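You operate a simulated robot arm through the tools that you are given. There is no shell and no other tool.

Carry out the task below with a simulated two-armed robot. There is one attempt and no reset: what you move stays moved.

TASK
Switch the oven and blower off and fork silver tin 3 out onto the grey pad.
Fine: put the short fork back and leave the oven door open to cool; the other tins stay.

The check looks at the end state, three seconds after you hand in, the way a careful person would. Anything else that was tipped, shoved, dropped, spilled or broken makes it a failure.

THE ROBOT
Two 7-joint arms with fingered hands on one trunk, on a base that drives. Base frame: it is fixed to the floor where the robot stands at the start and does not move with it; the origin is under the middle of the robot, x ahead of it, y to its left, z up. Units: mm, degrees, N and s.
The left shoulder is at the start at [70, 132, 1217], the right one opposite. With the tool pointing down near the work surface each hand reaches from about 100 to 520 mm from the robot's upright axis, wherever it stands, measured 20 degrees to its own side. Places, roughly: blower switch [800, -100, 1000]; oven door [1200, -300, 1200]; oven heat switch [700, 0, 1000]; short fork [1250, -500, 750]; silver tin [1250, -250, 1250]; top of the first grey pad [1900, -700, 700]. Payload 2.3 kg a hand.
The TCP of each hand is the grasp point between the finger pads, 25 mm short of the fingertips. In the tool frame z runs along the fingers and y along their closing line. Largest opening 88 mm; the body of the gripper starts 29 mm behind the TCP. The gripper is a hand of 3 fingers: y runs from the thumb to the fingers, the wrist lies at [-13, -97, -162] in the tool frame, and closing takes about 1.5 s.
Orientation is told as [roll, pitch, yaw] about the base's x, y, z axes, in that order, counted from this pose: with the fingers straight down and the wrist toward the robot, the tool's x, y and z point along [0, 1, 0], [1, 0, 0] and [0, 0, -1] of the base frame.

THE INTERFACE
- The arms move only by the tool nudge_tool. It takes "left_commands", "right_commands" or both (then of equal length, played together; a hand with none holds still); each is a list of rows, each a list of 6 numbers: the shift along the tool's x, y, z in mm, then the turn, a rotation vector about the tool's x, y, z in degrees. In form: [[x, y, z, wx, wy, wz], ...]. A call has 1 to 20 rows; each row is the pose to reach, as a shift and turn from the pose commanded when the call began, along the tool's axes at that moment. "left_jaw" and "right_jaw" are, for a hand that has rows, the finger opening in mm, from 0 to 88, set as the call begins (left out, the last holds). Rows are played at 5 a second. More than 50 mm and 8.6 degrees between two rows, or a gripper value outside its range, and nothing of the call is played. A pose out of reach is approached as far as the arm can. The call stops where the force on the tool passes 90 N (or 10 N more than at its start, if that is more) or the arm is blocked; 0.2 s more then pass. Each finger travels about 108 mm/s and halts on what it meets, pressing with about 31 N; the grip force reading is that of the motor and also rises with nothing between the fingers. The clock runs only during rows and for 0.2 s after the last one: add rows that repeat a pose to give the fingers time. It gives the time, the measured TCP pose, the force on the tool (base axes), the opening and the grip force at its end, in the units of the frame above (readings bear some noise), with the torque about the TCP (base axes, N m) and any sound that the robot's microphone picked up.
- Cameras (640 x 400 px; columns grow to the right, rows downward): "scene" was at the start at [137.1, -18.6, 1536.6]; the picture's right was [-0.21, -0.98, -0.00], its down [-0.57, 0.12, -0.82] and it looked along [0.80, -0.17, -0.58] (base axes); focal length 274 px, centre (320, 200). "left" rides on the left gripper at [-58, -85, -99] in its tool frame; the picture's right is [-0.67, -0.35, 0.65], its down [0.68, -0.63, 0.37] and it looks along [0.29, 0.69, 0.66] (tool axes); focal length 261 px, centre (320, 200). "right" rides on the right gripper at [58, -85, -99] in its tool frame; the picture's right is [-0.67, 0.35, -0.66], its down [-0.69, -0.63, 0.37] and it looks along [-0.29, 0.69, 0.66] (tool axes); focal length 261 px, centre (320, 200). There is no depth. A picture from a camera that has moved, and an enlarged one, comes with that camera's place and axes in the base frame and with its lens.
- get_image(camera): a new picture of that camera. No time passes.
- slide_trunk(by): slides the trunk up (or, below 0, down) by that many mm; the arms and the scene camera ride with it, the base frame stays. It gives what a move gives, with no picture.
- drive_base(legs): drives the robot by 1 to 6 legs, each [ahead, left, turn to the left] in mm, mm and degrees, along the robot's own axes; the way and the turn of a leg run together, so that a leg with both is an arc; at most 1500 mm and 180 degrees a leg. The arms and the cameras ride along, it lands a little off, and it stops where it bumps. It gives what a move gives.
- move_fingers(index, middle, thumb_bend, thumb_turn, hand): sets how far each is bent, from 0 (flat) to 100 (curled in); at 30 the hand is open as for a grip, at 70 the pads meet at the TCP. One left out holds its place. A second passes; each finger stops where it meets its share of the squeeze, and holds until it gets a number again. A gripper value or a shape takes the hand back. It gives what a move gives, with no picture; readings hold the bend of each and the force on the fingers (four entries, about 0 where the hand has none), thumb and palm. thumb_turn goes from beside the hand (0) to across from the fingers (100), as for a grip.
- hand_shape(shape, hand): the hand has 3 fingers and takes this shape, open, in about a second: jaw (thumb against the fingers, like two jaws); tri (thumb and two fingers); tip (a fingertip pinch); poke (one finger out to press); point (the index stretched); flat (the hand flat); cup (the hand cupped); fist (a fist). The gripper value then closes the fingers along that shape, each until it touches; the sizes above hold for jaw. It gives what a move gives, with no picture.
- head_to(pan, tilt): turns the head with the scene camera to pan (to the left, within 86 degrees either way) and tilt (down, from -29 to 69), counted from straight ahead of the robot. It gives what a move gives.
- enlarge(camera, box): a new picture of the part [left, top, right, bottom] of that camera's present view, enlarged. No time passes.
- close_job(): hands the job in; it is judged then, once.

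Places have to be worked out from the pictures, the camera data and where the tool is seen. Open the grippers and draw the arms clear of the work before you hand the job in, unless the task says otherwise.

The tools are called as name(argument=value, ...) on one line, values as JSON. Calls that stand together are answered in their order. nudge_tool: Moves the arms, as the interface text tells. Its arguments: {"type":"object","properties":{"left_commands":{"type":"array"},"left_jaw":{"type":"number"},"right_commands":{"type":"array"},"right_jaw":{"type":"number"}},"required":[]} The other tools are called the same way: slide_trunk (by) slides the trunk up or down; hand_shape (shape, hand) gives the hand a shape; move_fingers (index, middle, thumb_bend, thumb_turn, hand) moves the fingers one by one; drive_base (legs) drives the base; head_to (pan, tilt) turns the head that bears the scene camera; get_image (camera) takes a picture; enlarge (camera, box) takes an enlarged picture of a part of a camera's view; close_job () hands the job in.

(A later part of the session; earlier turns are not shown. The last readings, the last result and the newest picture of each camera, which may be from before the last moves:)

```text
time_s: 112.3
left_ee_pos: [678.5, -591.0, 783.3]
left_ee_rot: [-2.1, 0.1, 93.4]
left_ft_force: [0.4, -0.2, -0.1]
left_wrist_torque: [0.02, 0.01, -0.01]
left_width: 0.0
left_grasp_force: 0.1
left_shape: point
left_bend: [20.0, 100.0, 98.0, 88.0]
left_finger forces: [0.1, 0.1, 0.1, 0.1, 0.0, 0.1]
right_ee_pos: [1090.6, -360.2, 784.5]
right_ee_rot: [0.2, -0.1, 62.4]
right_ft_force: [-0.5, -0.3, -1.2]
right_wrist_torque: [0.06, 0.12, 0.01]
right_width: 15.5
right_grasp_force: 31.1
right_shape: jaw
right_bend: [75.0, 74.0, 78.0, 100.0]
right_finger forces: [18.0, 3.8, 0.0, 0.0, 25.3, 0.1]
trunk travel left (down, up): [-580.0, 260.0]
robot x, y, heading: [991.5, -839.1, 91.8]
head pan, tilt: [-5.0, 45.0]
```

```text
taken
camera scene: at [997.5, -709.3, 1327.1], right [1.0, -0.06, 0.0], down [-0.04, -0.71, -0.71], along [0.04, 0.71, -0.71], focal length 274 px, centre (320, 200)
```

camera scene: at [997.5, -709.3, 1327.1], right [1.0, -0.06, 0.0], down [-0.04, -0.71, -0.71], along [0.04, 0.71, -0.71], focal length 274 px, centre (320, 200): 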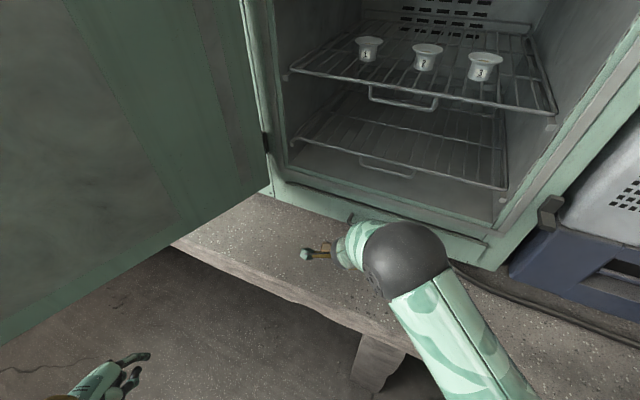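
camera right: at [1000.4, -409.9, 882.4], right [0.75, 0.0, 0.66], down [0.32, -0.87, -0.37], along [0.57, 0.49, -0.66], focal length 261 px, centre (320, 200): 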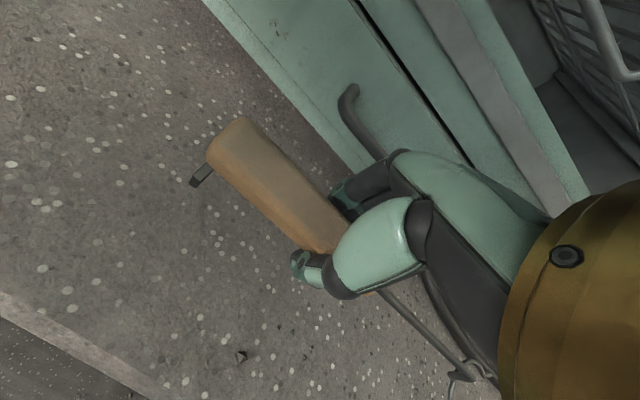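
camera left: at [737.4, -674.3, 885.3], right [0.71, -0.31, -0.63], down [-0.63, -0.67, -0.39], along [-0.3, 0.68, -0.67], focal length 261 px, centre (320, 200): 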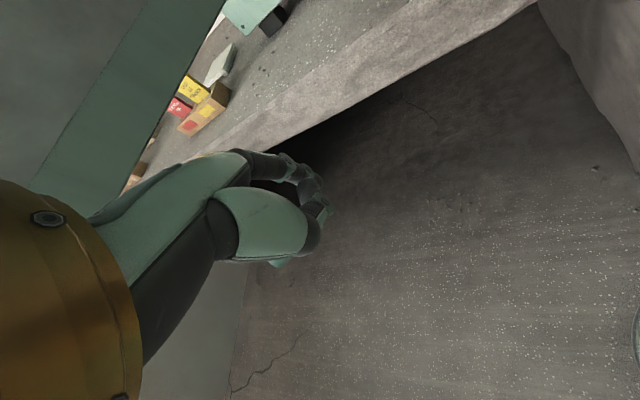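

The fork hangs well, about 0.12 kg with little sag. I draw it back from the oven and up, then raise the trunk.

nudge_tool(right_commands=[[-12, -28, -15, 0, 0, 0], [-25, -56, -30, 0, 0, 0], [-40, -85, -45, 0, 0, 0], [-55, -115, -60, 0, 0, 0], [-70, -145, -75, 0, 0, 0], [-70, -145, -75, 0, 0, 0]])

slide_trunk(by=220)

get_image(camera="scene")

get_image(camera="right")

```text
time_s: 113.7
left_ee_pos: [678.4, -592.5, 783.9]
left_ee_rot: [-2.0, 0.0, 93.4]
left_ft_force: [0.4, -0.9, -0.8]
left_wrist_torque: [0.0, 0.0, 0.02]
left_width: 0.1
left_grasp_force: 0.1
left_shape: point
left_bend: [20.0, 100.0, 98.0, 88.0]
left_finger forces: [0.0, 0.1, 0.1, 0.0, 0.0, 0.0]
right_ee_pos: [1085.7, -523.8, 858.4]
right_ee_rot: [-0.1, -0.3, 62.5]
right_ft_force: [-0.3, -0.7, -2.8]
right_wrist_torque: [0.04, 0.1, 0.0]
right_width: 15.3
right_grasp_force: 31.3
right_shape: jaw
right_bend: [75.0, 74.0, 78.0, 100.0]
right_finger forces: [18.3, 3.7, 0.0, 0.1, 25.2, 0.0]
trunk travel left (down, up): [-580.0, 260.0]
robot x, y, heading: [991.2, -839.7, 91.5]
head pan, tilt: [-5.0, 45.0]
```

```text
time_s: 116.0
left_ee_pos: [679.2, -592.7, 1002.0]
left_ee_rot: [-2.1, 0.0, 93.3]
left_ft_force: [0.0, -0.1, 0.7]
left_wrist_torque: [-0.01, 0.01, 0.01]
left_width: 0.0
left_grasp_force: 0.0
left_shape: point
left_bend: [20.0, 100.0, 98.0, 88.0]
left_finger forces: [0.1, 0.0, 0.0, 0.0, 0.1, 0.0]
right_ee_pos: [1086.6, -521.7, 1079.2]
right_ee_rot: [0.0, -0.2, 62.4]
right_ft_force: [-0.6, -0.1, -1.5]
right_wrist_torque: [0.05, 0.11, 0.01]
right_width: 15.6
right_grasp_force: 31.0
right_shape: jaw
right_bend: [75.0, 74.0, 78.0, 100.0]
right_finger forces: [18.3, 3.6, 0.0, 0.1, 25.1, 0.1]
trunk travel left (down, up): [-800.0, 40.0]
robot x, y, heading: [994.4, -840.2, 91.7]
head pan, tilt: [-5.0, 45.0]
```

```text
taken
camera scene: at [997.4, -709.6, 1547.1], right [1.0, -0.06, 0.0], down [-0.04, -0.71, -0.71], along [0.04, 0.71, -0.71], focal length 274 px, centre (320, 200)
```

scene: 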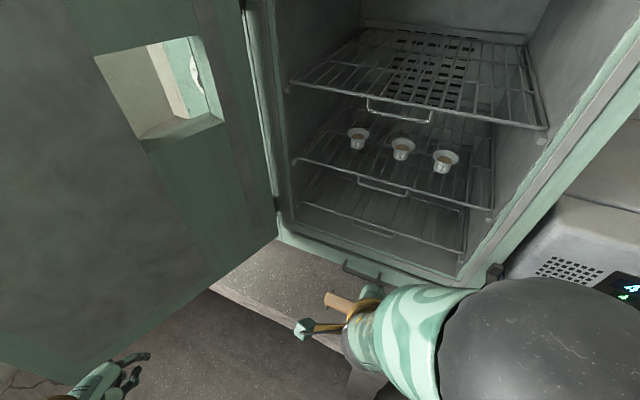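

```text
taken
camera right: at [996.0, -571.5, 1176.7], right [0.75, 0.0, 0.66], down [0.32, -0.87, -0.37], along [0.57, 0.49, -0.66], focal length 261 px, centre (320, 200)
```

right: 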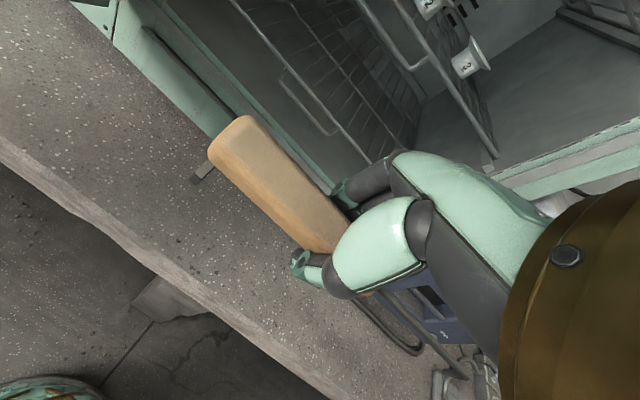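

The hand would be too close to my shoulder to turn the fork here, so I back the base up 130 mm away from the oven, then swing the fork to point into it.

drive_base(legs=[[-112, 65.6, 0]])

nudge_tool(right_commands=[[-4.6, 8, 0, 0, 0, -8.2], [-9.2, 16, 0, 0, 0, -16.4], [-13.8, 24, 0, 0, 0, -24.6], [-18.4, 32, 0, 0, 0, -32.8], [-23, 40, 0, 0, 0, -41], [-27.6, 48, 0, 0, 0, -49.2], [-32.2, 56, 0, 0, 0, -57.4], [-36.8, 64, 0, 0, 0, -65.6], [-41.4, 72, 0, 0, 0, -73.8], [-46, 80, 0, 0, 0, -82], [-51, 88, 0, 0, 0, -90], [-51, 88, 0, 0, 0, -90]])

get_image(camera="scene")

get_image(camera="right")

```text
time_s: 117.3
left_ee_pos: [618.4, -705.2, 1003.3]
left_ee_rot: [-2.1, 0.2, 93.2]
left_ft_force: [-0.2, 0.2, 0.3]
left_wrist_torque: [-0.03, -0.02, 0.0]
left_width: 0.0
left_grasp_force: 0.1
left_shape: point
left_bend: [20.0, 100.0, 98.0, 88.0]
left_finger forces: [0.0, 0.0, 0.0, 0.0, 0.0, 0.0]
right_ee_pos: [1024.6, -633.6, 1078.2]
right_ee_rot: [0.0, 0.0, 62.3]
right_ft_force: [-0.1, 0.3, -1.8]
right_wrist_torque: [0.05, 0.11, 0.03]
right_width: 15.1
right_grasp_force: 30.9
right_shape: jaw
right_bend: [75.0, 74.0, 78.0, 100.0]
right_finger forces: [18.2, 3.7, 0.1, 0.1, 25.1, 0.1]
trunk travel left (down, up): [-800.0, 40.0]
robot x, y, heading: [930.0, -952.2, 91.3]
head pan, tilt: [-5.0, 45.0]
```

```text
time_s: 119.9
left_ee_pos: [618.0, -707.1, 1003.5]
left_ee_rot: [-2.1, 0.0, 93.3]
left_ft_force: [0.2, 0.1, -0.5]
left_wrist_torque: [0.01, -0.02, -0.01]
left_width: 0.0
left_grasp_force: 0.0
left_shape: point
left_bend: [20.0, 100.0, 98.0, 88.0]
left_finger forces: [0.0, 0.0, 0.0, 0.0, 0.0, 0.1]
right_ee_pos: [1111.7, -582.8, 1080.4]
right_ee_rot: [-0.2, -0.1, 152.4]
right_ft_force: [0.3, 0.3, -1.2]
right_wrist_torque: [-0.09, 0.07, -0.02]
right_width: 15.2
right_grasp_force: 31.5
right_shape: jaw
right_bend: [75.0, 74.0, 78.0, 100.0]
right_finger forces: [18.3, 3.5, 0.0, 0.0, 24.9, 0.0]
right hand out of reach, approached as far as the arm can: row 2, 3, 4, 5
trunk travel left (down, up): [-800.0, 40.0]
robot x, y, heading: [932.4, -954.3, 91.8]
head pan, tilt: [-5.0, 45.0]
```

```text
taken
camera scene: at [936.1, -823.8, 1547.1], right [1.0, -0.06, 0.0], down [-0.04, -0.71, -0.71], along [0.04, 0.71, -0.71], focal length 274 px, centre (320, 200)
```

scene: 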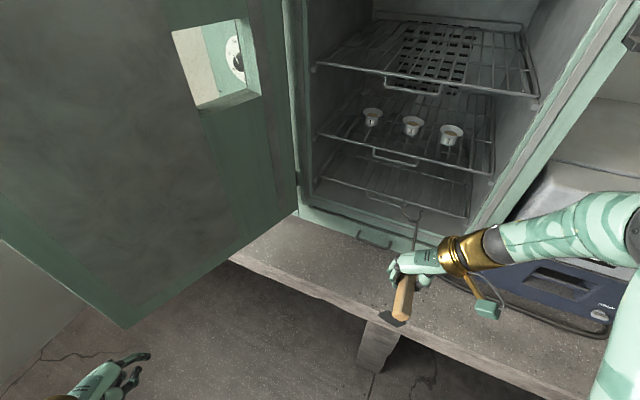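

```text
taken
camera right: at [1160.4, -673.7, 1176.8], right [0.0, 0.75, 0.66], down [0.88, 0.32, -0.36], along [-0.48, 0.58, -0.66], focal length 261 px, centre (320, 200)
```

right: 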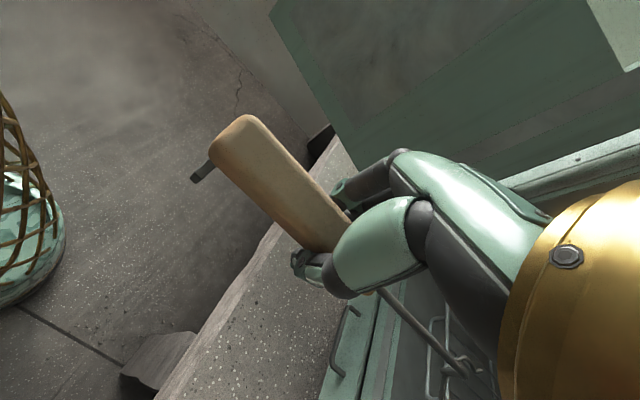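

The fork now points into the oven, outside its opening. I enlarge to measure the fork's C and tin 3.

enlarge(camera="scene", box=[340, 90, 500, 250])

enlarge(camera="scene", box=[350, 190, 470, 330])

enlarge(camera="right", box=[360, 270, 520, 400])

```text
2.50 times, centred on (420, 170) of scene
camera zoom: at [936.1, -823.8, 1547.1], right [1.0, -0.06, 0.0], down [-0.04, -0.71, -0.71], along [0.04, 0.71, -0.71], focal length 684 px, centre (70, 275)
```

zoom: 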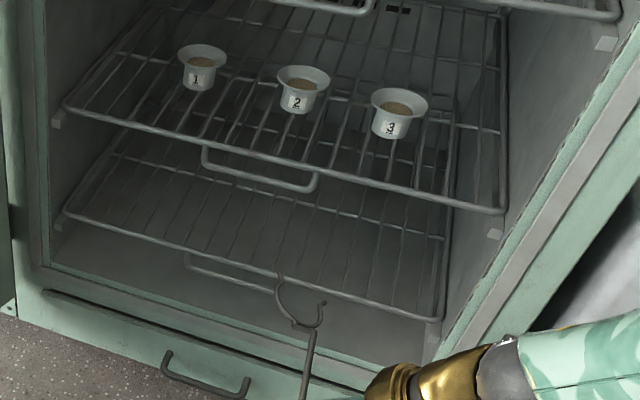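

```text
2.86 times, centred on (410, 260) of scene
camera zoom: at [936.1, -823.8, 1547.1], right [1.0, -0.06, 0.0], down [-0.04, -0.71, -0.71], along [0.04, 0.71, -0.71], focal length 781 px, centre (63, 29)
```

zoom: 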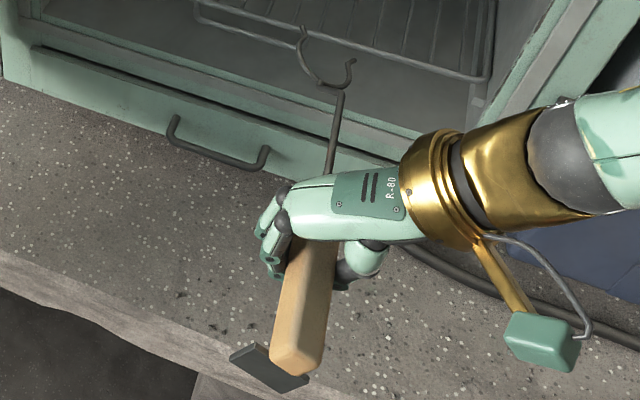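

```text
3.08 times, centred on (440, 335) of right
camera zoom: at [1160.4, -673.7, 1176.8], right [0.0, 0.75, 0.66], down [0.88, 0.32, -0.36], along [-0.48, 0.58, -0.66], focal length 802 px, centre (-49, -215)
```

zoom: 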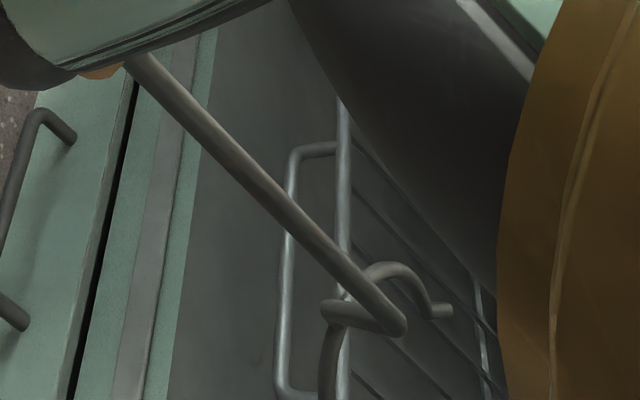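

The fork sits rolled about 18° (right side low), yawed ~4.6° and drooping ~3° in the grip. I turn the hand to level the C before going in.

nudge_tool(right_commands=[[0, 0, 0, 6.2, -1.2, 1.5], [0, 0, 0, 12.4, -2.4, 3], [0, 0, 0, 18.5, -3.5, 4.6], [0, 0, 0, 18.5, -3.5, 4.6]])

enlarge(camera="scene", box=[340, 90, 500, 250])

enlarge(camera="scene", box=[350, 190, 470, 330])

get_image(camera="right")

```text
time_s: 120.9
left_ee_pos: [616.9, -706.2, 1003.9]
left_ee_rot: [-2.1, 0.0, 93.3]
left_ft_force: [-0.3, -0.2, 0.4]
left_wrist_torque: [-0.02, -0.03, 0.0]
left_width: 0.0
left_grasp_force: 0.0
left_shape: point
left_bend: [20.0, 100.0, 98.0, 88.0]
left_finger forces: [0.0, 0.0, 0.1, 0.1, 0.1, 0.0]
right_ee_pos: [1110.3, -582.8, 1079.2]
right_ee_rot: [-4.6, 18.2, 146.9]
right_ft_force: [0.2, -0.6, -0.5]
right_wrist_torque: [-0.09, 0.04, -0.01]
right_width: 15.2
right_grasp_force: 31.0
right_shape: jaw
right_bend: [75.0, 74.0, 78.0, 100.0]
right_finger forces: [18.2, 3.7, 0.0, 0.0, 24.8, 0.1]
trunk travel left (down, up): [-800.0, 40.0]
robot x, y, heading: [933.3, -957.5, 91.7]
head pan, tilt: [-5.0, 45.0]
```

```text
2.50 times, centred on (420, 170) of scene
camera zoom: at [936.1, -823.3, 1547.1], right [1.0, -0.06, 0.0], down [-0.04, -0.71, -0.71], along [0.04, 0.71, -0.71], focal length 684 px, centre (70, 275)
```

zoom: 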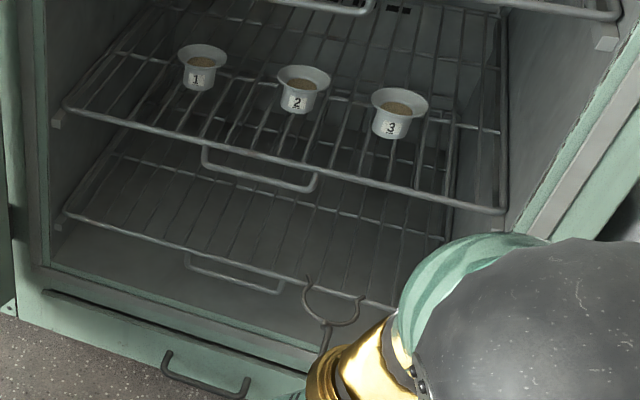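

```text
2.86 times, centred on (410, 260) of scene
camera zoom: at [936.1, -823.3, 1547.1], right [1.0, -0.06, 0.0], down [-0.04, -0.71, -0.71], along [0.04, 0.71, -0.71], focal length 781 px, centre (63, 29)
```

zoom: 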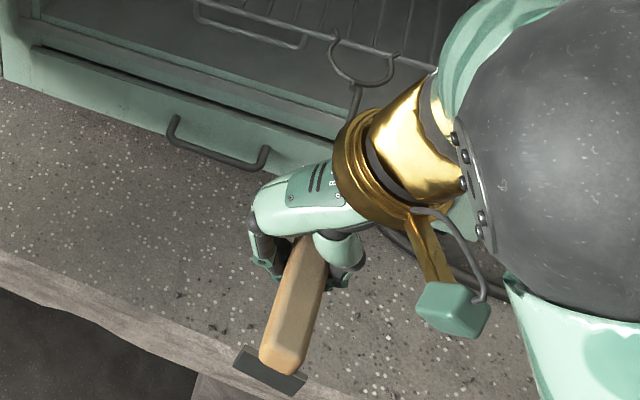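

```text
taken
camera right: at [1118.5, -665.4, 1194.3], right [-0.13, 0.82, 0.56], down [0.97, 0.22, -0.1], along [-0.2, 0.53, -0.82], focal length 261 px, centre (320, 200)
```

right: 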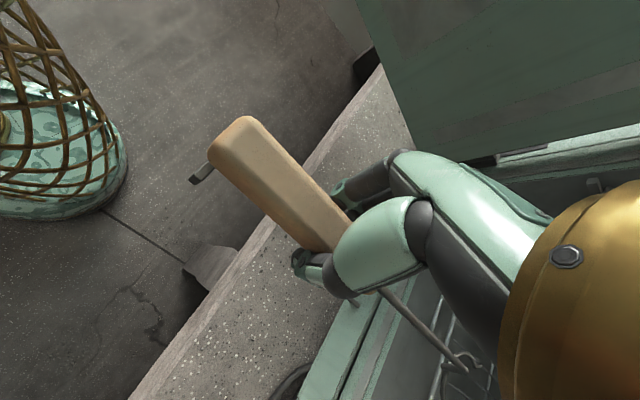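

The C is now level (tips at equal n, 55 mm apart). I check its height with the right camera.

enlarge(camera="right", box=[380, 280, 540, 400])

get_image(camera="scene")

```text
3.33 times, centred on (460, 340) of right
camera zoom: at [1118.5, -665.4, 1194.3], right [-0.13, 0.82, 0.56], down [0.97, 0.22, -0.1], along [-0.2, 0.53, -0.82], focal length 869 px, centre (-147, -267)
```

zoom: 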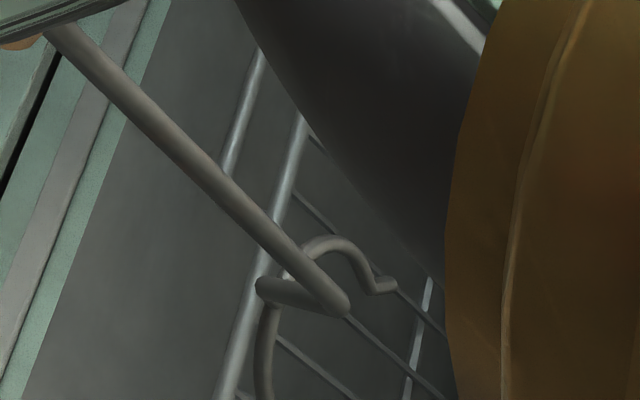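

```text
taken
camera scene: at [936.1, -823.3, 1547.1], right [1.0, -0.06, 0.0], down [-0.04, -0.71, -0.71], along [0.04, 0.71, -0.71], focal length 274 px, centre (320, 200)
```

scene: 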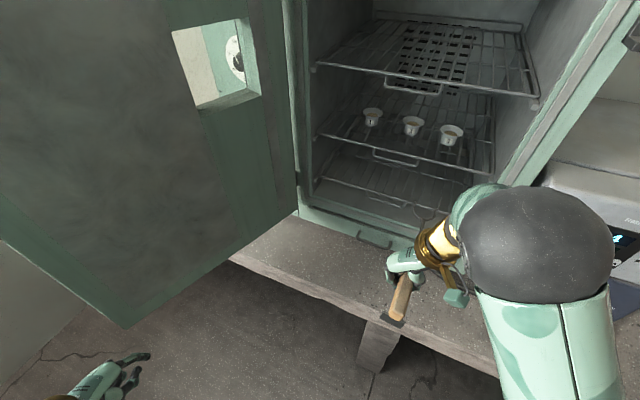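

The C is level at about z 1038, centred near (1254, 260); tin 3 stands near (1259, 471) with its base at z≈1119. I raise the fork 98 mm in front of the oven so the C comes to mid-body height.

nudge_tool(right_commands=[[-1.8, -7.7, -23.2, 0, 0, 0], [-3.6, -15.4, -46.4, 0, 0, 0], [-5.3, -23.1, -69.6, 0, 0, 0], [-7.1, -30.8, -92.8, 0, 0, 0], [-7.1, -30.8, -92.8, 0, 0, 0]])

get_image(camera="scene")

enlarge(camera="scene", box=[340, 90, 500, 250])

get_image(camera="right")

```text
time_s: 122.1
left_ee_pos: [617.7, -707.2, 1003.3]
left_ee_rot: [-2.3, 0.0, 93.3]
left_ft_force: [0.3, -0.1, 0.0]
left_wrist_torque: [-0.02, 0.01, 0.0]
left_width: 0.0
left_grasp_force: 0.0
left_shape: point
left_bend: [20.0, 100.0, 98.0, 88.0]
left_finger forces: [0.0, 0.1, 0.1, 0.0, 0.1, 0.0]
right_ee_pos: [1111.4, -582.0, 1177.9]
right_ee_rot: [-4.1, 17.6, 146.8]
right_ft_force: [0.3, -1.0, -1.8]
right_wrist_torque: [-0.05, 0.05, 0.0]
right_width: 15.4
right_grasp_force: 31.5
right_shape: jaw
right_bend: [75.0, 74.0, 79.0, 100.0]
right_finger forces: [18.2, 3.5, 0.0, 0.1, 24.7, 0.0]
trunk travel left (down, up): [-800.0, 40.0]
robot x, y, heading: [931.6, -955.0, 91.5]
head pan, tilt: [-5.0, 45.0]
```

```text
taken
camera scene: at [935.4, -823.4, 1547.1], right [1.0, -0.06, 0.0], down [-0.04, -0.71, -0.71], along [0.04, 0.71, -0.71], focal length 274 px, centre (320, 200)
```

scene: 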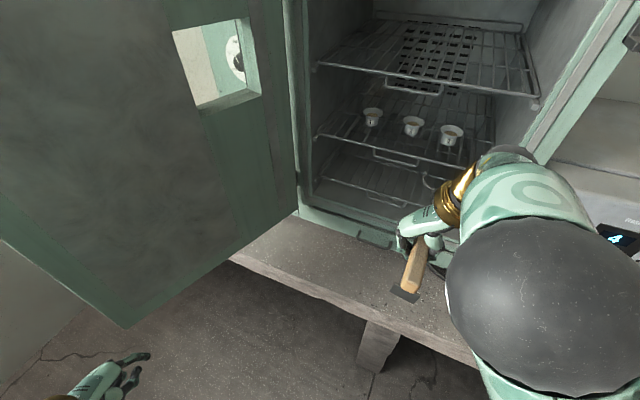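

```text
2.50 times, centred on (420, 170) of scene
camera zoom: at [935.4, -823.4, 1547.1], right [1.0, -0.06, 0.0], down [-0.04, -0.71, -0.71], along [0.04, 0.71, -0.71], focal length 684 px, centre (70, 275)
```

zoom: 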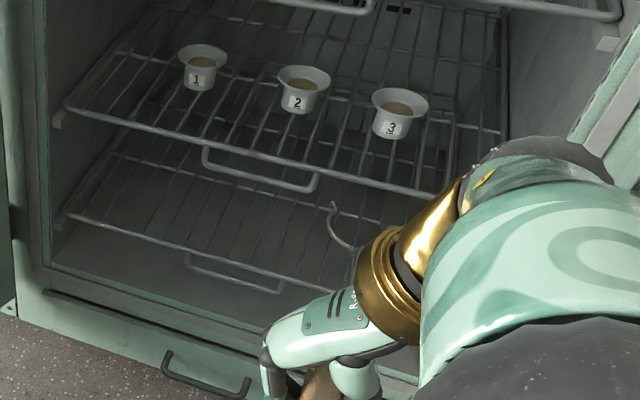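

```text
taken
camera right: at [1119.6, -665.2, 1292.7], right [-0.12, 0.82, 0.56], down [0.97, 0.21, -0.11], along [-0.21, 0.54, -0.82], focal length 261 px, centre (320, 200)
```

right: 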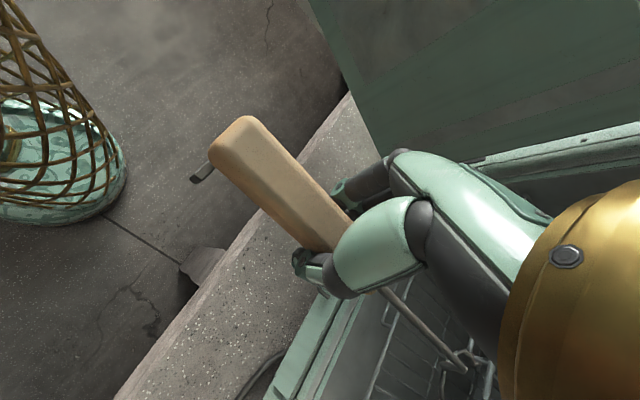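

I drive the base 120 mm straight toward the oven (and 6 mm right) so the C enters over the rack's front bar, stopping short of tin 3.

drive_base(legs=[[100.6, -65.7, 0]])

get_image(camera="scene")

enlarge(camera="scene", box=[330, 60, 530, 230])

get_image(camera="right")

get_image(camera="left")

```text
time_s: 123.3
left_ee_pos: [676.8, -607.0, 1002.9]
left_ee_rot: [-2.4, -0.1, 93.2]
left_ft_force: [0.1, -1.0, 0.4]
left_wrist_torque: [0.02, 0.03, -0.01]
left_width: 0.0
left_grasp_force: 0.1
left_shape: point
left_bend: [20.0, 100.0, 98.0, 88.0]
left_finger forces: [0.0, 0.1, 0.1, 0.1, 0.0, 0.0]
right_ee_pos: [1171.6, -482.8, 1177.8]
right_ee_rot: [-4.4, 17.8, 146.7]
right_ft_force: [0.4, -0.9, -2.2]
right_wrist_torque: [-0.09, 0.07, -0.05]
right_width: 15.4
right_grasp_force: 31.0
right_shape: jaw
right_bend: [75.0, 74.0, 79.0, 100.0]
right_finger forces: [18.4, 3.6, 0.0, 0.0, 24.8, 0.0]
trunk travel left (down, up): [-800.0, 40.0]
robot x, y, heading: [995.0, -851.5, 91.5]
head pan, tilt: [-5.0, 45.0]
```

```text
taken
camera scene: at [994.7, -725.0, 1547.5], right [1.0, -0.06, 0.0], down [-0.04, -0.7, -0.71], along [0.04, 0.71, -0.71], focal length 274 px, centre (320, 200)
```

scene: 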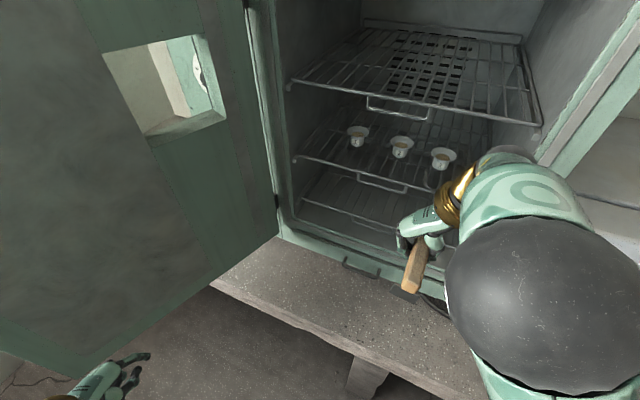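

```text
2.35 times, centred on (430, 145) of scene
camera zoom: at [994.7, -725.0, 1547.5], right [1.0, -0.06, 0.0], down [-0.04, -0.7, -0.71], along [0.04, 0.71, -0.71], focal length 644 px, centre (61, 329)
```

zoom: 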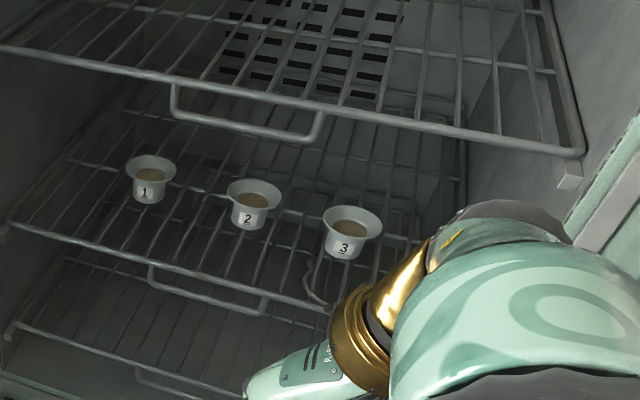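

```text
taken
camera right: at [1179.6, -566.0, 1293.2], right [-0.12, 0.82, 0.57], down [0.97, 0.21, -0.11], along [-0.21, 0.54, -0.82], focal length 261 px, centre (320, 200)
```

right: 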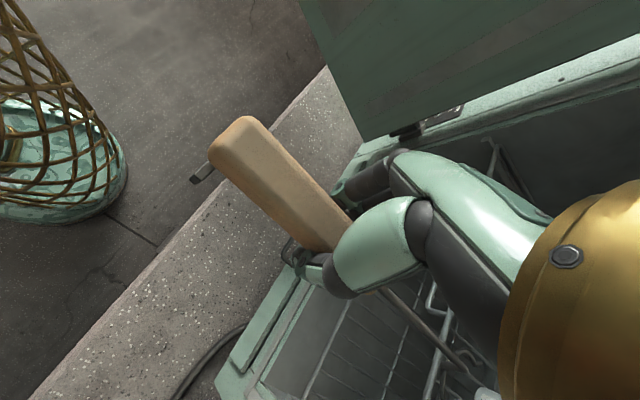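

```text
taken
camera left: at [735.5, -688.0, 1105.3], right [0.71, -0.31, -0.63], down [-0.63, -0.67, -0.39], along [-0.3, 0.68, -0.67], focal length 261 px, centre (320, 200)
```

left: 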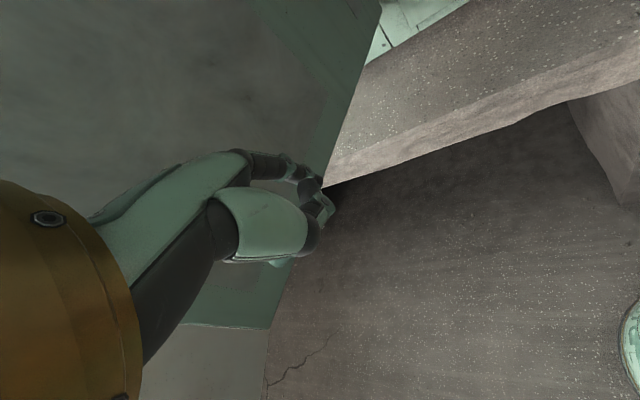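

The C is inside, over the rack, just in front of tin 3; relative to the tin it looks about 2–4 mm too far right. I ease 25 mm forward with a 2.5 mm left correction and look again.

nudge_tool(right_commands=[[-12.4, 2.1, 0.3, 0, 0, 0], [-24.8, 4.2, 0.5, 0, 0, 0], [-24.8, 4.2, 0.5, 0, 0, 0]])

enlarge(camera="scene", box=[390, 130, 480, 200])

get_image(camera="right")

```text
time_s: 124.1
left_ee_pos: [678.9, -605.2, 1002.5]
left_ee_rot: [-2.1, 0.0, 93.3]
left_ft_force: [-0.5, 0.3, -0.6]
left_wrist_torque: [0.01, 0.01, 0.01]
left_width: 0.2
left_grasp_force: 0.1
left_shape: point
left_bend: [20.0, 100.0, 98.0, 88.0]
left_finger forces: [0.0, 0.1, 0.1, 0.0, 0.0, 0.0]
right_ee_pos: [1184.3, -456.0, 1177.3]
right_ee_rot: [-4.2, 17.8, 146.7]
right_ft_force: [-1.4, -0.1, -2.2]
right_wrist_torque: [-0.1, 0.04, -0.01]
right_width: 15.4
right_grasp_force: 31.4
right_shape: jaw
right_bend: [75.0, 74.0, 79.0, 100.0]
right_finger forces: [18.3, 3.7, 0.0, 0.0, 24.6, 0.0]
trunk travel left (down, up): [-800.0, 40.0]
robot x, y, heading: [996.5, -852.6, 91.7]
head pan, tilt: [-5.0, 45.0]
```

```text
5.71 times, centred on (435, 165) of scene
camera zoom: at [997.7, -720.5, 1547.1], right [1.0, -0.06, 0.0], down [-0.04, -0.71, -0.71], along [0.04, 0.71, -0.71], focal length 1563 px, centre (-337, 400)
```

zoom: 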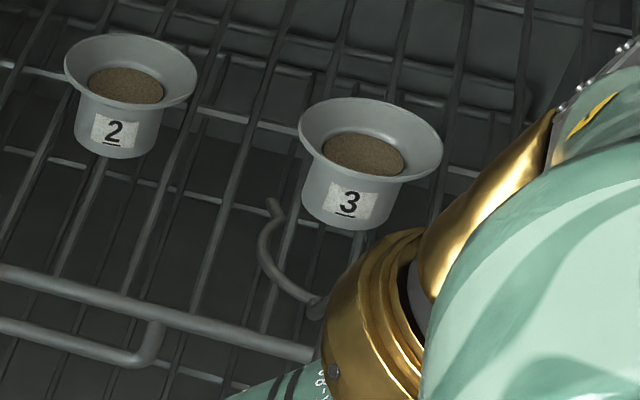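

```text
taken
camera right: at [1192.3, -539.2, 1291.9], right [-0.12, 0.82, 0.56], down [0.97, 0.21, -0.11], along [-0.21, 0.53, -0.82], focal length 261 px, centre (320, 200)
```

right: 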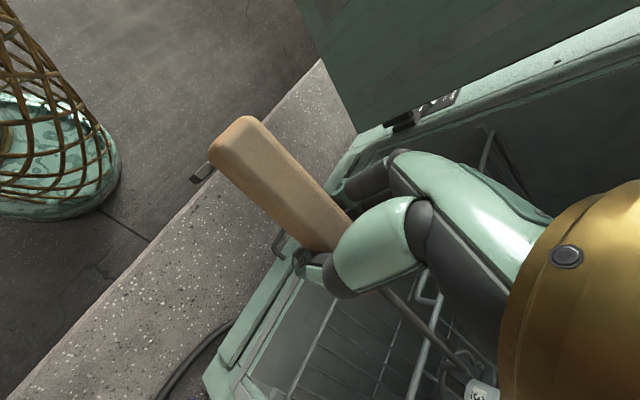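

The view is good: the C's left arm passes just left of tin 3 and the ring centre lines up within ~2 mm. I advance 40 mm more.

nudge_tool(right_commands=[[-10, 0.4, 0.6, 0, 0, 0], [-20, 0.8, 1.3, 0, 0, 0], [-30, 1.1, 2, 0, 0, 0], [-40, 1.5, 2.6, 0, 0, 0], [-40, 1.5, 2.6, 0, 0, 0]])

enlarge(camera="scene", box=[390, 130, 480, 200])

enlarge(camera="right", box=[380, 280, 540, 400])

```text
time_s: 125.3
left_ee_pos: [678.6, -603.7, 1003.4]
left_ee_rot: [-2.1, 0.1, 93.3]
left_ft_force: [-0.1, -0.3, -1.2]
left_wrist_torque: [0.0, 0.0, -0.01]
left_width: 0.0
left_grasp_force: 0.1
left_shape: point
left_bend: [20.0, 100.0, 98.0, 88.0]
left_finger forces: [0.0, 0.0, 0.0, 0.1, 0.0, 0.1]
right_ee_pos: [1203.8, -423.4, 1177.5]
right_ee_rot: [-4.2, 17.7, 146.8]
right_ft_force: [1.1, -0.4, -1.7]
right_wrist_torque: [-0.06, 0.08, -0.04]
right_width: 15.3
right_grasp_force: 30.6
right_shape: jaw
right_bend: [75.0, 74.0, 79.0, 100.0]
right_finger forces: [18.4, 3.5, 0.0, 0.0, 24.6, 0.1]
trunk travel left (down, up): [-800.0, 40.0]
robot x, y, heading: [995.2, -856.4, 91.6]
head pan, tilt: [-5.0, 45.0]
```

```text
5.71 times, centred on (435, 165) of scene
camera zoom: at [997.3, -720.9, 1547.1], right [1.0, -0.06, 0.0], down [-0.04, -0.71, -0.71], along [0.04, 0.71, -0.71], focal length 1563 px, centre (-337, 400)
```

zoom: 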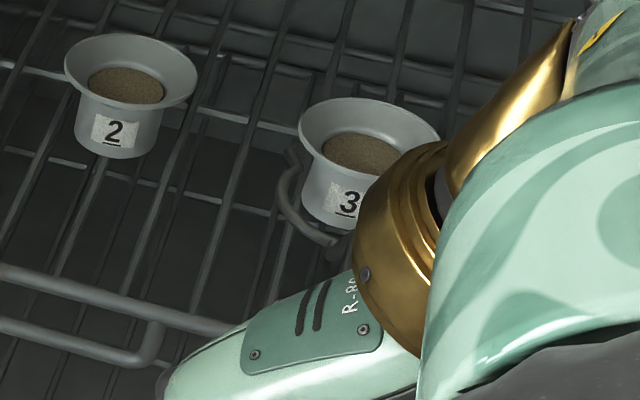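

```text
3.33 times, centred on (460, 340) of right
camera zoom: at [1212.7, -505.5, 1292.2], right [-0.12, 0.82, 0.56], down [0.97, 0.21, -0.11], along [-0.21, 0.53, -0.82], focal length 869 px, centre (-147, -267)
```

zoom: 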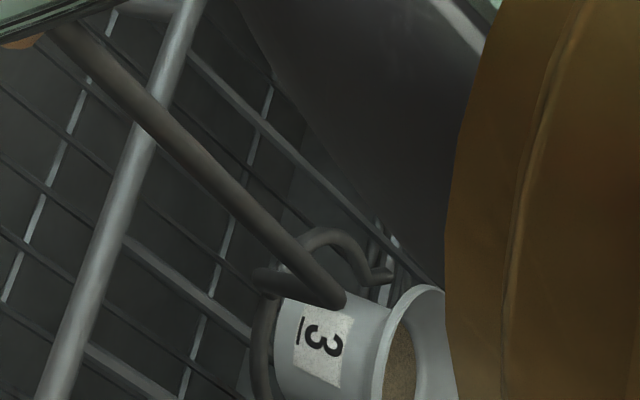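

The C is half around the tin with an even gap and the tin hasn't moved. I advance the last 21 mm to centre it.

nudge_tool(right_commands=[[-7, 0.2, 0.5, 0, 0, 0], [-14, 0.4, 0.9, 0, 0, 0], [-21, 0.5, 1.4, 0, 0, 0], [-21, 0.5, 1.4, 0, 0, 0]])

enlarge(camera="scene", box=[390, 130, 480, 200])

enlarge(camera="right", box=[380, 280, 540, 400])

```text
time_s: 126.3
left_ee_pos: [678.8, -604.2, 1003.5]
left_ee_rot: [-2.1, 0.0, 93.2]
left_ft_force: [-1.0, 0.6, 0.0]
left_wrist_torque: [0.01, -0.02, 0.0]
left_width: 0.0
left_grasp_force: 0.2
left_shape: point
left_bend: [20.0, 100.0, 98.0, 88.0]
left_finger forces: [0.0, 0.1, 0.0, 0.0, 0.2, 0.0]
right_ee_pos: [1216.2, -404.5, 1177.5]
right_ee_rot: [-4.2, 17.7, 146.8]
right_ft_force: [-0.1, -0.8, -1.5]
right_wrist_torque: [-0.1, 0.05, 0.0]
right_width: 15.4
right_grasp_force: 30.7
right_shape: jaw
right_bend: [75.0, 74.0, 79.0, 100.0]
right_finger forces: [18.2, 3.5, 0.0, 0.0, 24.7, 0.1]
trunk travel left (down, up): [-800.0, 40.0]
robot x, y, heading: [991.3, -851.3, 91.5]
head pan, tilt: [-5.0, 45.0]
```

```text
5.71 times, centred on (435, 165) of scene
camera zoom: at [997.3, -720.9, 1547.1], right [1.0, -0.06, 0.0], down [-0.04, -0.71, -0.71], along [0.04, 0.71, -0.71], focal length 1563 px, centre (-337, 400)
```

zoom: 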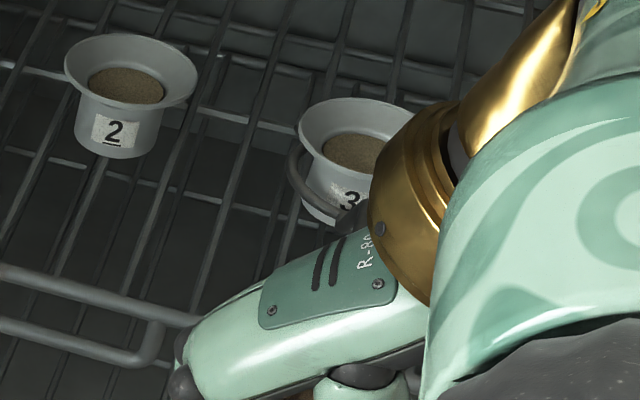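

```text
3.33 times, centred on (460, 340) of right
camera zoom: at [1223.8, -487.2, 1291.8], right [-0.12, 0.82, 0.56], down [0.97, 0.21, -0.11], along [-0.21, 0.53, -0.82], focal length 869 px, centre (-147, -267)
```

zoom: 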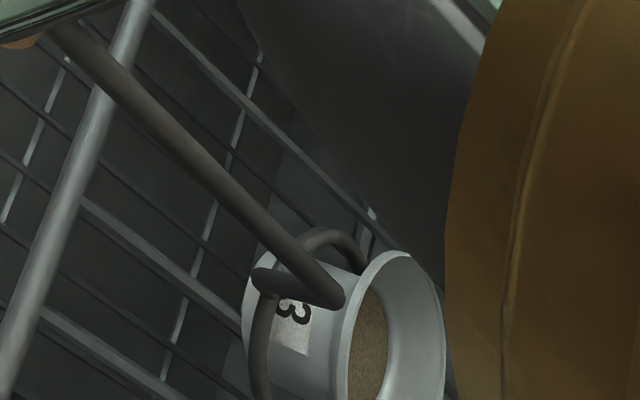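

The ring now encloses tin 3. I lift slowly 25 mm and watch force and picture.

nudge_tool(right_commands=[[-0.4, -1.6, -4.7, 0, 0, 0], [-0.7, -3.1, -9.5, 0, 0, 0], [-1.1, -4.7, -14.2, 0, 0, 0], [-1.5, -6.3, -18.9, 0, 0, 0], [-1.8, -7.9, -23.7, 0, 0, 0], [-1.8, -7.9, -23.7, 0, 0, 0]])

enlarge(camera="scene", box=[390, 120, 480, 190])

enlarge(camera="right", box=[380, 280, 540, 400])

```text
time_s: 127.7
left_ee_pos: [679.1, -603.4, 1003.7]
left_ee_rot: [-2.2, 0.1, 93.3]
left_ft_force: [-0.5, -0.5, 0.0]
left_wrist_torque: [0.02, 0.03, 0.0]
left_width: 0.0
left_grasp_force: 0.2
left_shape: point
left_bend: [20.0, 100.0, 98.0, 88.0]
left_finger forces: [0.1, 0.0, 0.1, 0.0, 0.0, 0.1]
right_ee_pos: [1214.9, -404.0, 1202.5]
right_ee_rot: [-4.2, 17.7, 146.8]
right_ft_force: [-0.5, -0.1, -2.2]
right_wrist_torque: [-0.12, 0.07, -0.02]
right_width: 15.4
right_grasp_force: 30.8
right_shape: jaw
right_bend: [75.0, 74.0, 79.0, 100.0]
right_finger forces: [17.9, 4.1, 0.1, 0.1, 24.7, 0.0]
trunk travel left (down, up): [-800.0, 40.0]
robot x, y, heading: [994.7, -852.2, 91.6]
head pan, tilt: [-5.0, 45.0]
```

```text
5.71 times, centred on (435, 155) of scene
camera zoom: at [997.4, -720.7, 1547.1], right [1.0, -0.06, 0.0], down [-0.04, -0.71, -0.71], along [0.04, 0.71, -0.71], focal length 1563 px, centre (-337, 457)
```

zoom: 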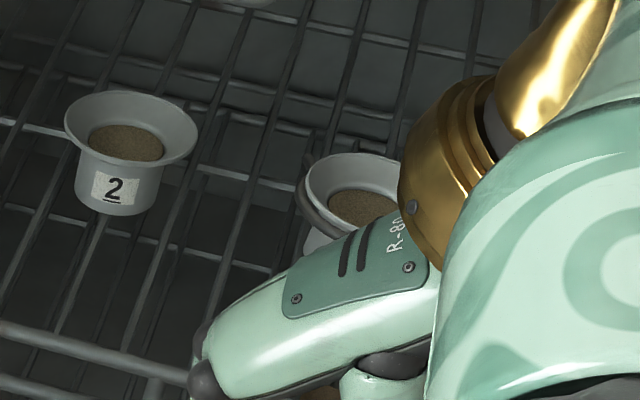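

```text
3.33 times, centred on (460, 340) of right
camera zoom: at [1223.6, -487.2, 1316.9], right [-0.12, 0.82, 0.56], down [0.97, 0.21, -0.11], along [-0.21, 0.53, -0.82], focal length 869 px, centre (-147, -267)
```

zoom: 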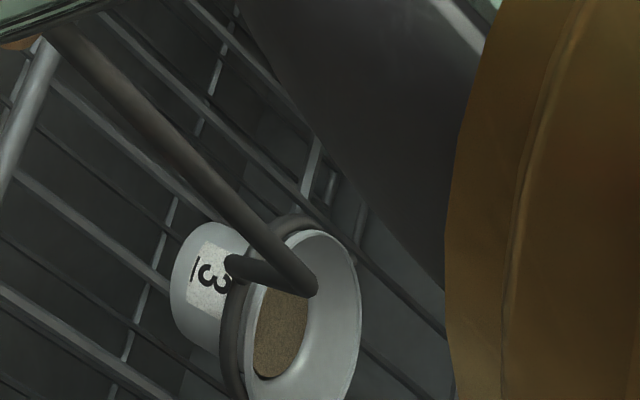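

The ring now sits under the rim and tin 3 seems to be rising with it. I lift another 20 mm to confirm.

nudge_tool(right_commands=[[-0.4, -1.6, -4.7, 0, 0, 0], [-0.7, -3.1, -9.5, 0, 0, 0], [-1.1, -4.7, -14.2, 0, 0, 0], [-1.5, -6.3, -18.9, 0, 0, 0], [-1.5, -6.3, -18.9, 0, 0, 0]])

enlarge(camera="scene", box=[390, 110, 480, 180])

enlarge(camera="right", box=[380, 280, 540, 400])

```text
time_s: 128.9
left_ee_pos: [678.3, -604.2, 1003.3]
left_ee_rot: [-2.1, 0.0, 93.3]
left_ft_force: [0.8, 0.1, -0.3]
left_wrist_torque: [0.01, 0.02, -0.03]
left_width: 0.1
left_grasp_force: 0.1
left_shape: point
left_bend: [20.0, 100.0, 98.0, 88.0]
left_finger forces: [0.1, 0.1, 0.0, 0.1, 0.1, 0.0]
right_ee_pos: [1215.6, -404.4, 1222.6]
right_ee_rot: [-4.2, 17.7, 146.8]
right_ft_force: [0.5, 0.4, -1.2]
right_wrist_torque: [-0.15, 0.1, 0.0]
right_width: 15.4
right_grasp_force: 31.2
right_shape: jaw
right_bend: [75.0, 74.0, 79.0, 100.0]
right_finger forces: [17.2, 5.1, 0.0, 0.0, 24.6, 0.0]
trunk travel left (down, up): [-800.0, 40.0]
robot x, y, heading: [997.5, -853.1, 91.7]
head pan, tilt: [-5.0, 45.0]
```

```text
5.71 times, centred on (435, 145) of scene
camera zoom: at [997.4, -720.6, 1547.1], right [1.0, -0.06, 0.0], down [-0.04, -0.71, -0.71], along [0.04, 0.71, -0.71], focal length 1563 px, centre (-337, 514)
```

zoom: 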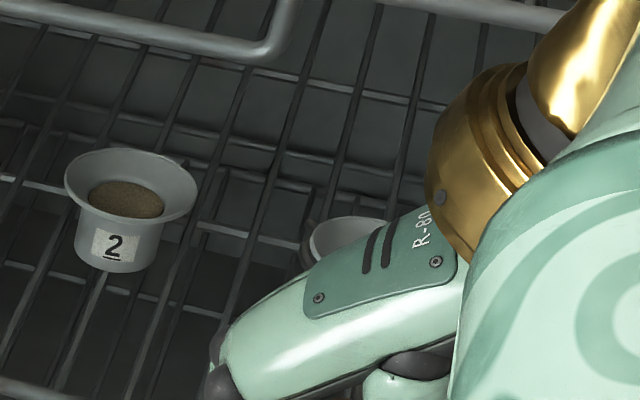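

```text
3.33 times, centred on (460, 340) of right
camera zoom: at [1223.8, -487.2, 1336.5], right [-0.12, 0.82, 0.56], down [0.97, 0.21, -0.11], along [-0.21, 0.53, -0.82], focal length 869 px, centre (-147, -267)
```

zoom: 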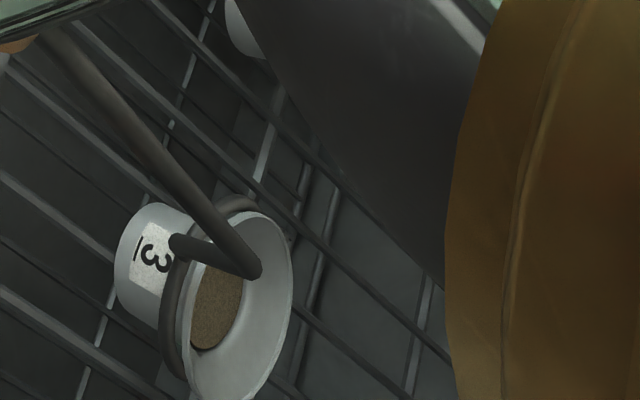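

The hand rose but the fork is pitching nose-down in my grip – the grip on the handle is too weak in torsion, and the tin has barely lifted. I lower to unload the tin so I can back out and re-grip properly.

nudge_tool(right_commands=[[0.4, 1.6, 4.7, 0, 0, 0], [0.7, 3.1, 9.5, 0, 0, 0], [0.7, 3.1, 9.5, 0, 0, 0]])

enlarge(camera="right", box=[380, 280, 540, 400])

enlarge(camera="scene", box=[390, 110, 480, 180])

```text
time_s: 129.7
left_ee_pos: [678.3, -604.3, 1002.4]
left_ee_rot: [-2.0, 0.1, 93.3]
left_ft_force: [0.3, -0.8, 0.5]
left_wrist_torque: [-0.01, -0.02, 0.0]
left_width: 0.4
left_grasp_force: 0.1
left_shape: point
left_bend: [20.0, 100.0, 98.0, 88.0]
left_finger forces: [0.0, 0.0, 0.0, 0.1, 0.1, 0.1]
right_ee_pos: [1216.1, -403.4, 1211.3]
right_ee_rot: [-4.1, 17.6, 146.8]
right_ft_force: [0.3, -0.5, -1.7]
right_wrist_torque: [-0.1, 0.04, -0.02]
right_width: 15.5
right_grasp_force: 31.1
right_shape: jaw
right_bend: [75.0, 74.0, 79.0, 100.0]
right_finger forces: [17.6, 4.3, 0.1, 0.1, 24.4, 0.0]
trunk travel left (down, up): [-800.0, 40.0]
robot x, y, heading: [992.5, -850.4, 91.6]
head pan, tilt: [-5.0, 45.0]
```

```text
3.33 times, centred on (460, 340) of right
camera zoom: at [1223.7, -487.5, 1326.9], right [-0.12, 0.82, 0.56], down [0.97, 0.21, -0.11], along [-0.21, 0.53, -0.82], focal length 869 px, centre (-147, -267)
```

zoom: 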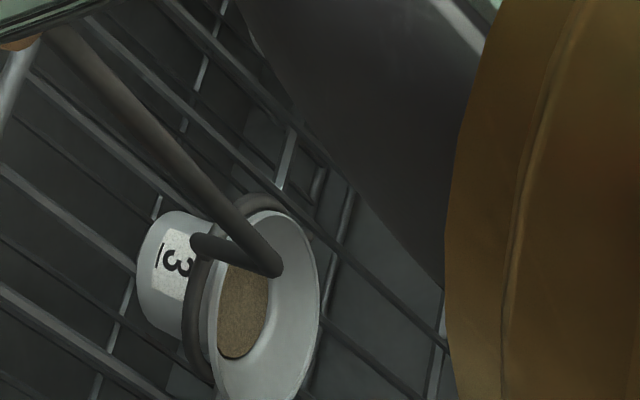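

```text
5.71 times, centred on (435, 145) of scene
camera zoom: at [997.4, -720.8, 1547.1], right [1.0, -0.06, 0.0], down [-0.04, -0.71, -0.71], along [0.04, 0.71, -0.71], focal length 1563 px, centre (-337, 514)
```

zoom: 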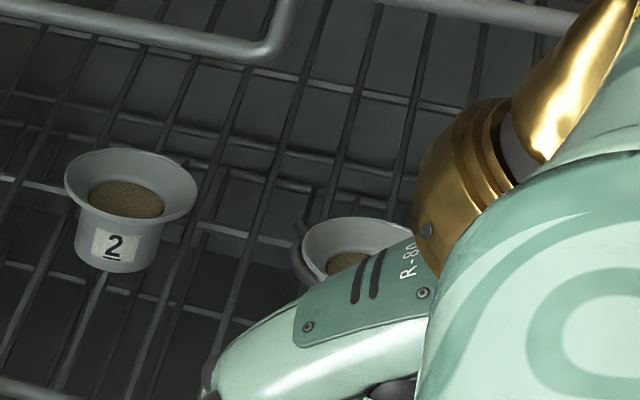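

The fork twists in the grip both elastically and by slipping; it needs a firmer hold. I lower another 10 mm to free the rim from the C.

nudge_tool(right_commands=[[0.4, 1.6, 4.7, 0, 0, 0], [0.7, 3.1, 9.5, 0, 0, 0], [0.7, 3.1, 9.5, 0, 0, 0]])

enlarge(camera="right", box=[380, 280, 540, 400])

enlarge(camera="scene", box=[390, 110, 480, 180])

```text
time_s: 130.5
left_ee_pos: [679.4, -603.8, 1004.1]
left_ee_rot: [-2.1, 0.1, 93.3]
left_ft_force: [-0.3, 0.3, -0.6]
left_wrist_torque: [0.01, -0.03, 0.01]
left_width: 0.4
left_grasp_force: 0.0
left_shape: point
left_bend: [20.0, 100.0, 98.0, 88.0]
left_finger forces: [0.0, 0.0, 0.0, 0.0, 0.0, 0.1]
right_ee_pos: [1215.8, -404.3, 1202.1]
right_ee_rot: [-4.3, 17.6, 146.8]
right_ft_force: [0.1, 0.5, -1.0]
right_wrist_torque: [-0.07, 0.06, -0.05]
right_width: 15.7
right_grasp_force: 31.1
right_shape: jaw
right_bend: [75.0, 74.0, 79.0, 100.0]
right_finger forces: [17.8, 4.0, 0.0, 0.0, 24.3, 0.0]
trunk travel left (down, up): [-800.0, 40.0]
robot x, y, heading: [988.4, -852.1, 91.7]
head pan, tilt: [-5.0, 45.0]
```

```text
3.33 times, centred on (460, 340) of right
camera zoom: at [1224.0, -487.5, 1316.9], right [-0.12, 0.82, 0.56], down [0.97, 0.21, -0.11], along [-0.21, 0.53, -0.82], focal length 869 px, centre (-147, -267)
```

zoom: 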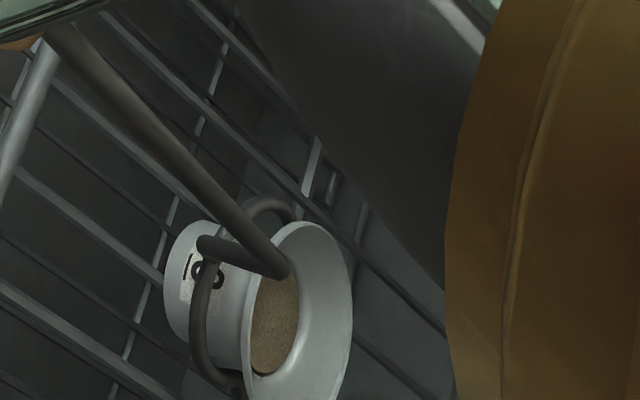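

```text
5.71 times, centred on (435, 145) of scene
camera zoom: at [997.4, -720.9, 1547.1], right [1.0, -0.06, 0.0], down [-0.04, -0.71, -0.71], along [0.04, 0.71, -0.71], focal length 1563 px, centre (-337, 514)
```

zoom: 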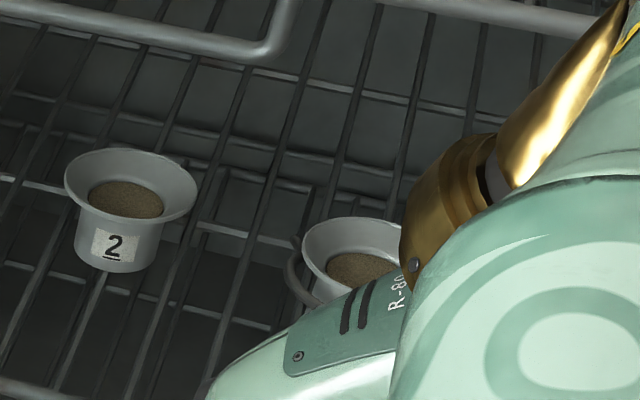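

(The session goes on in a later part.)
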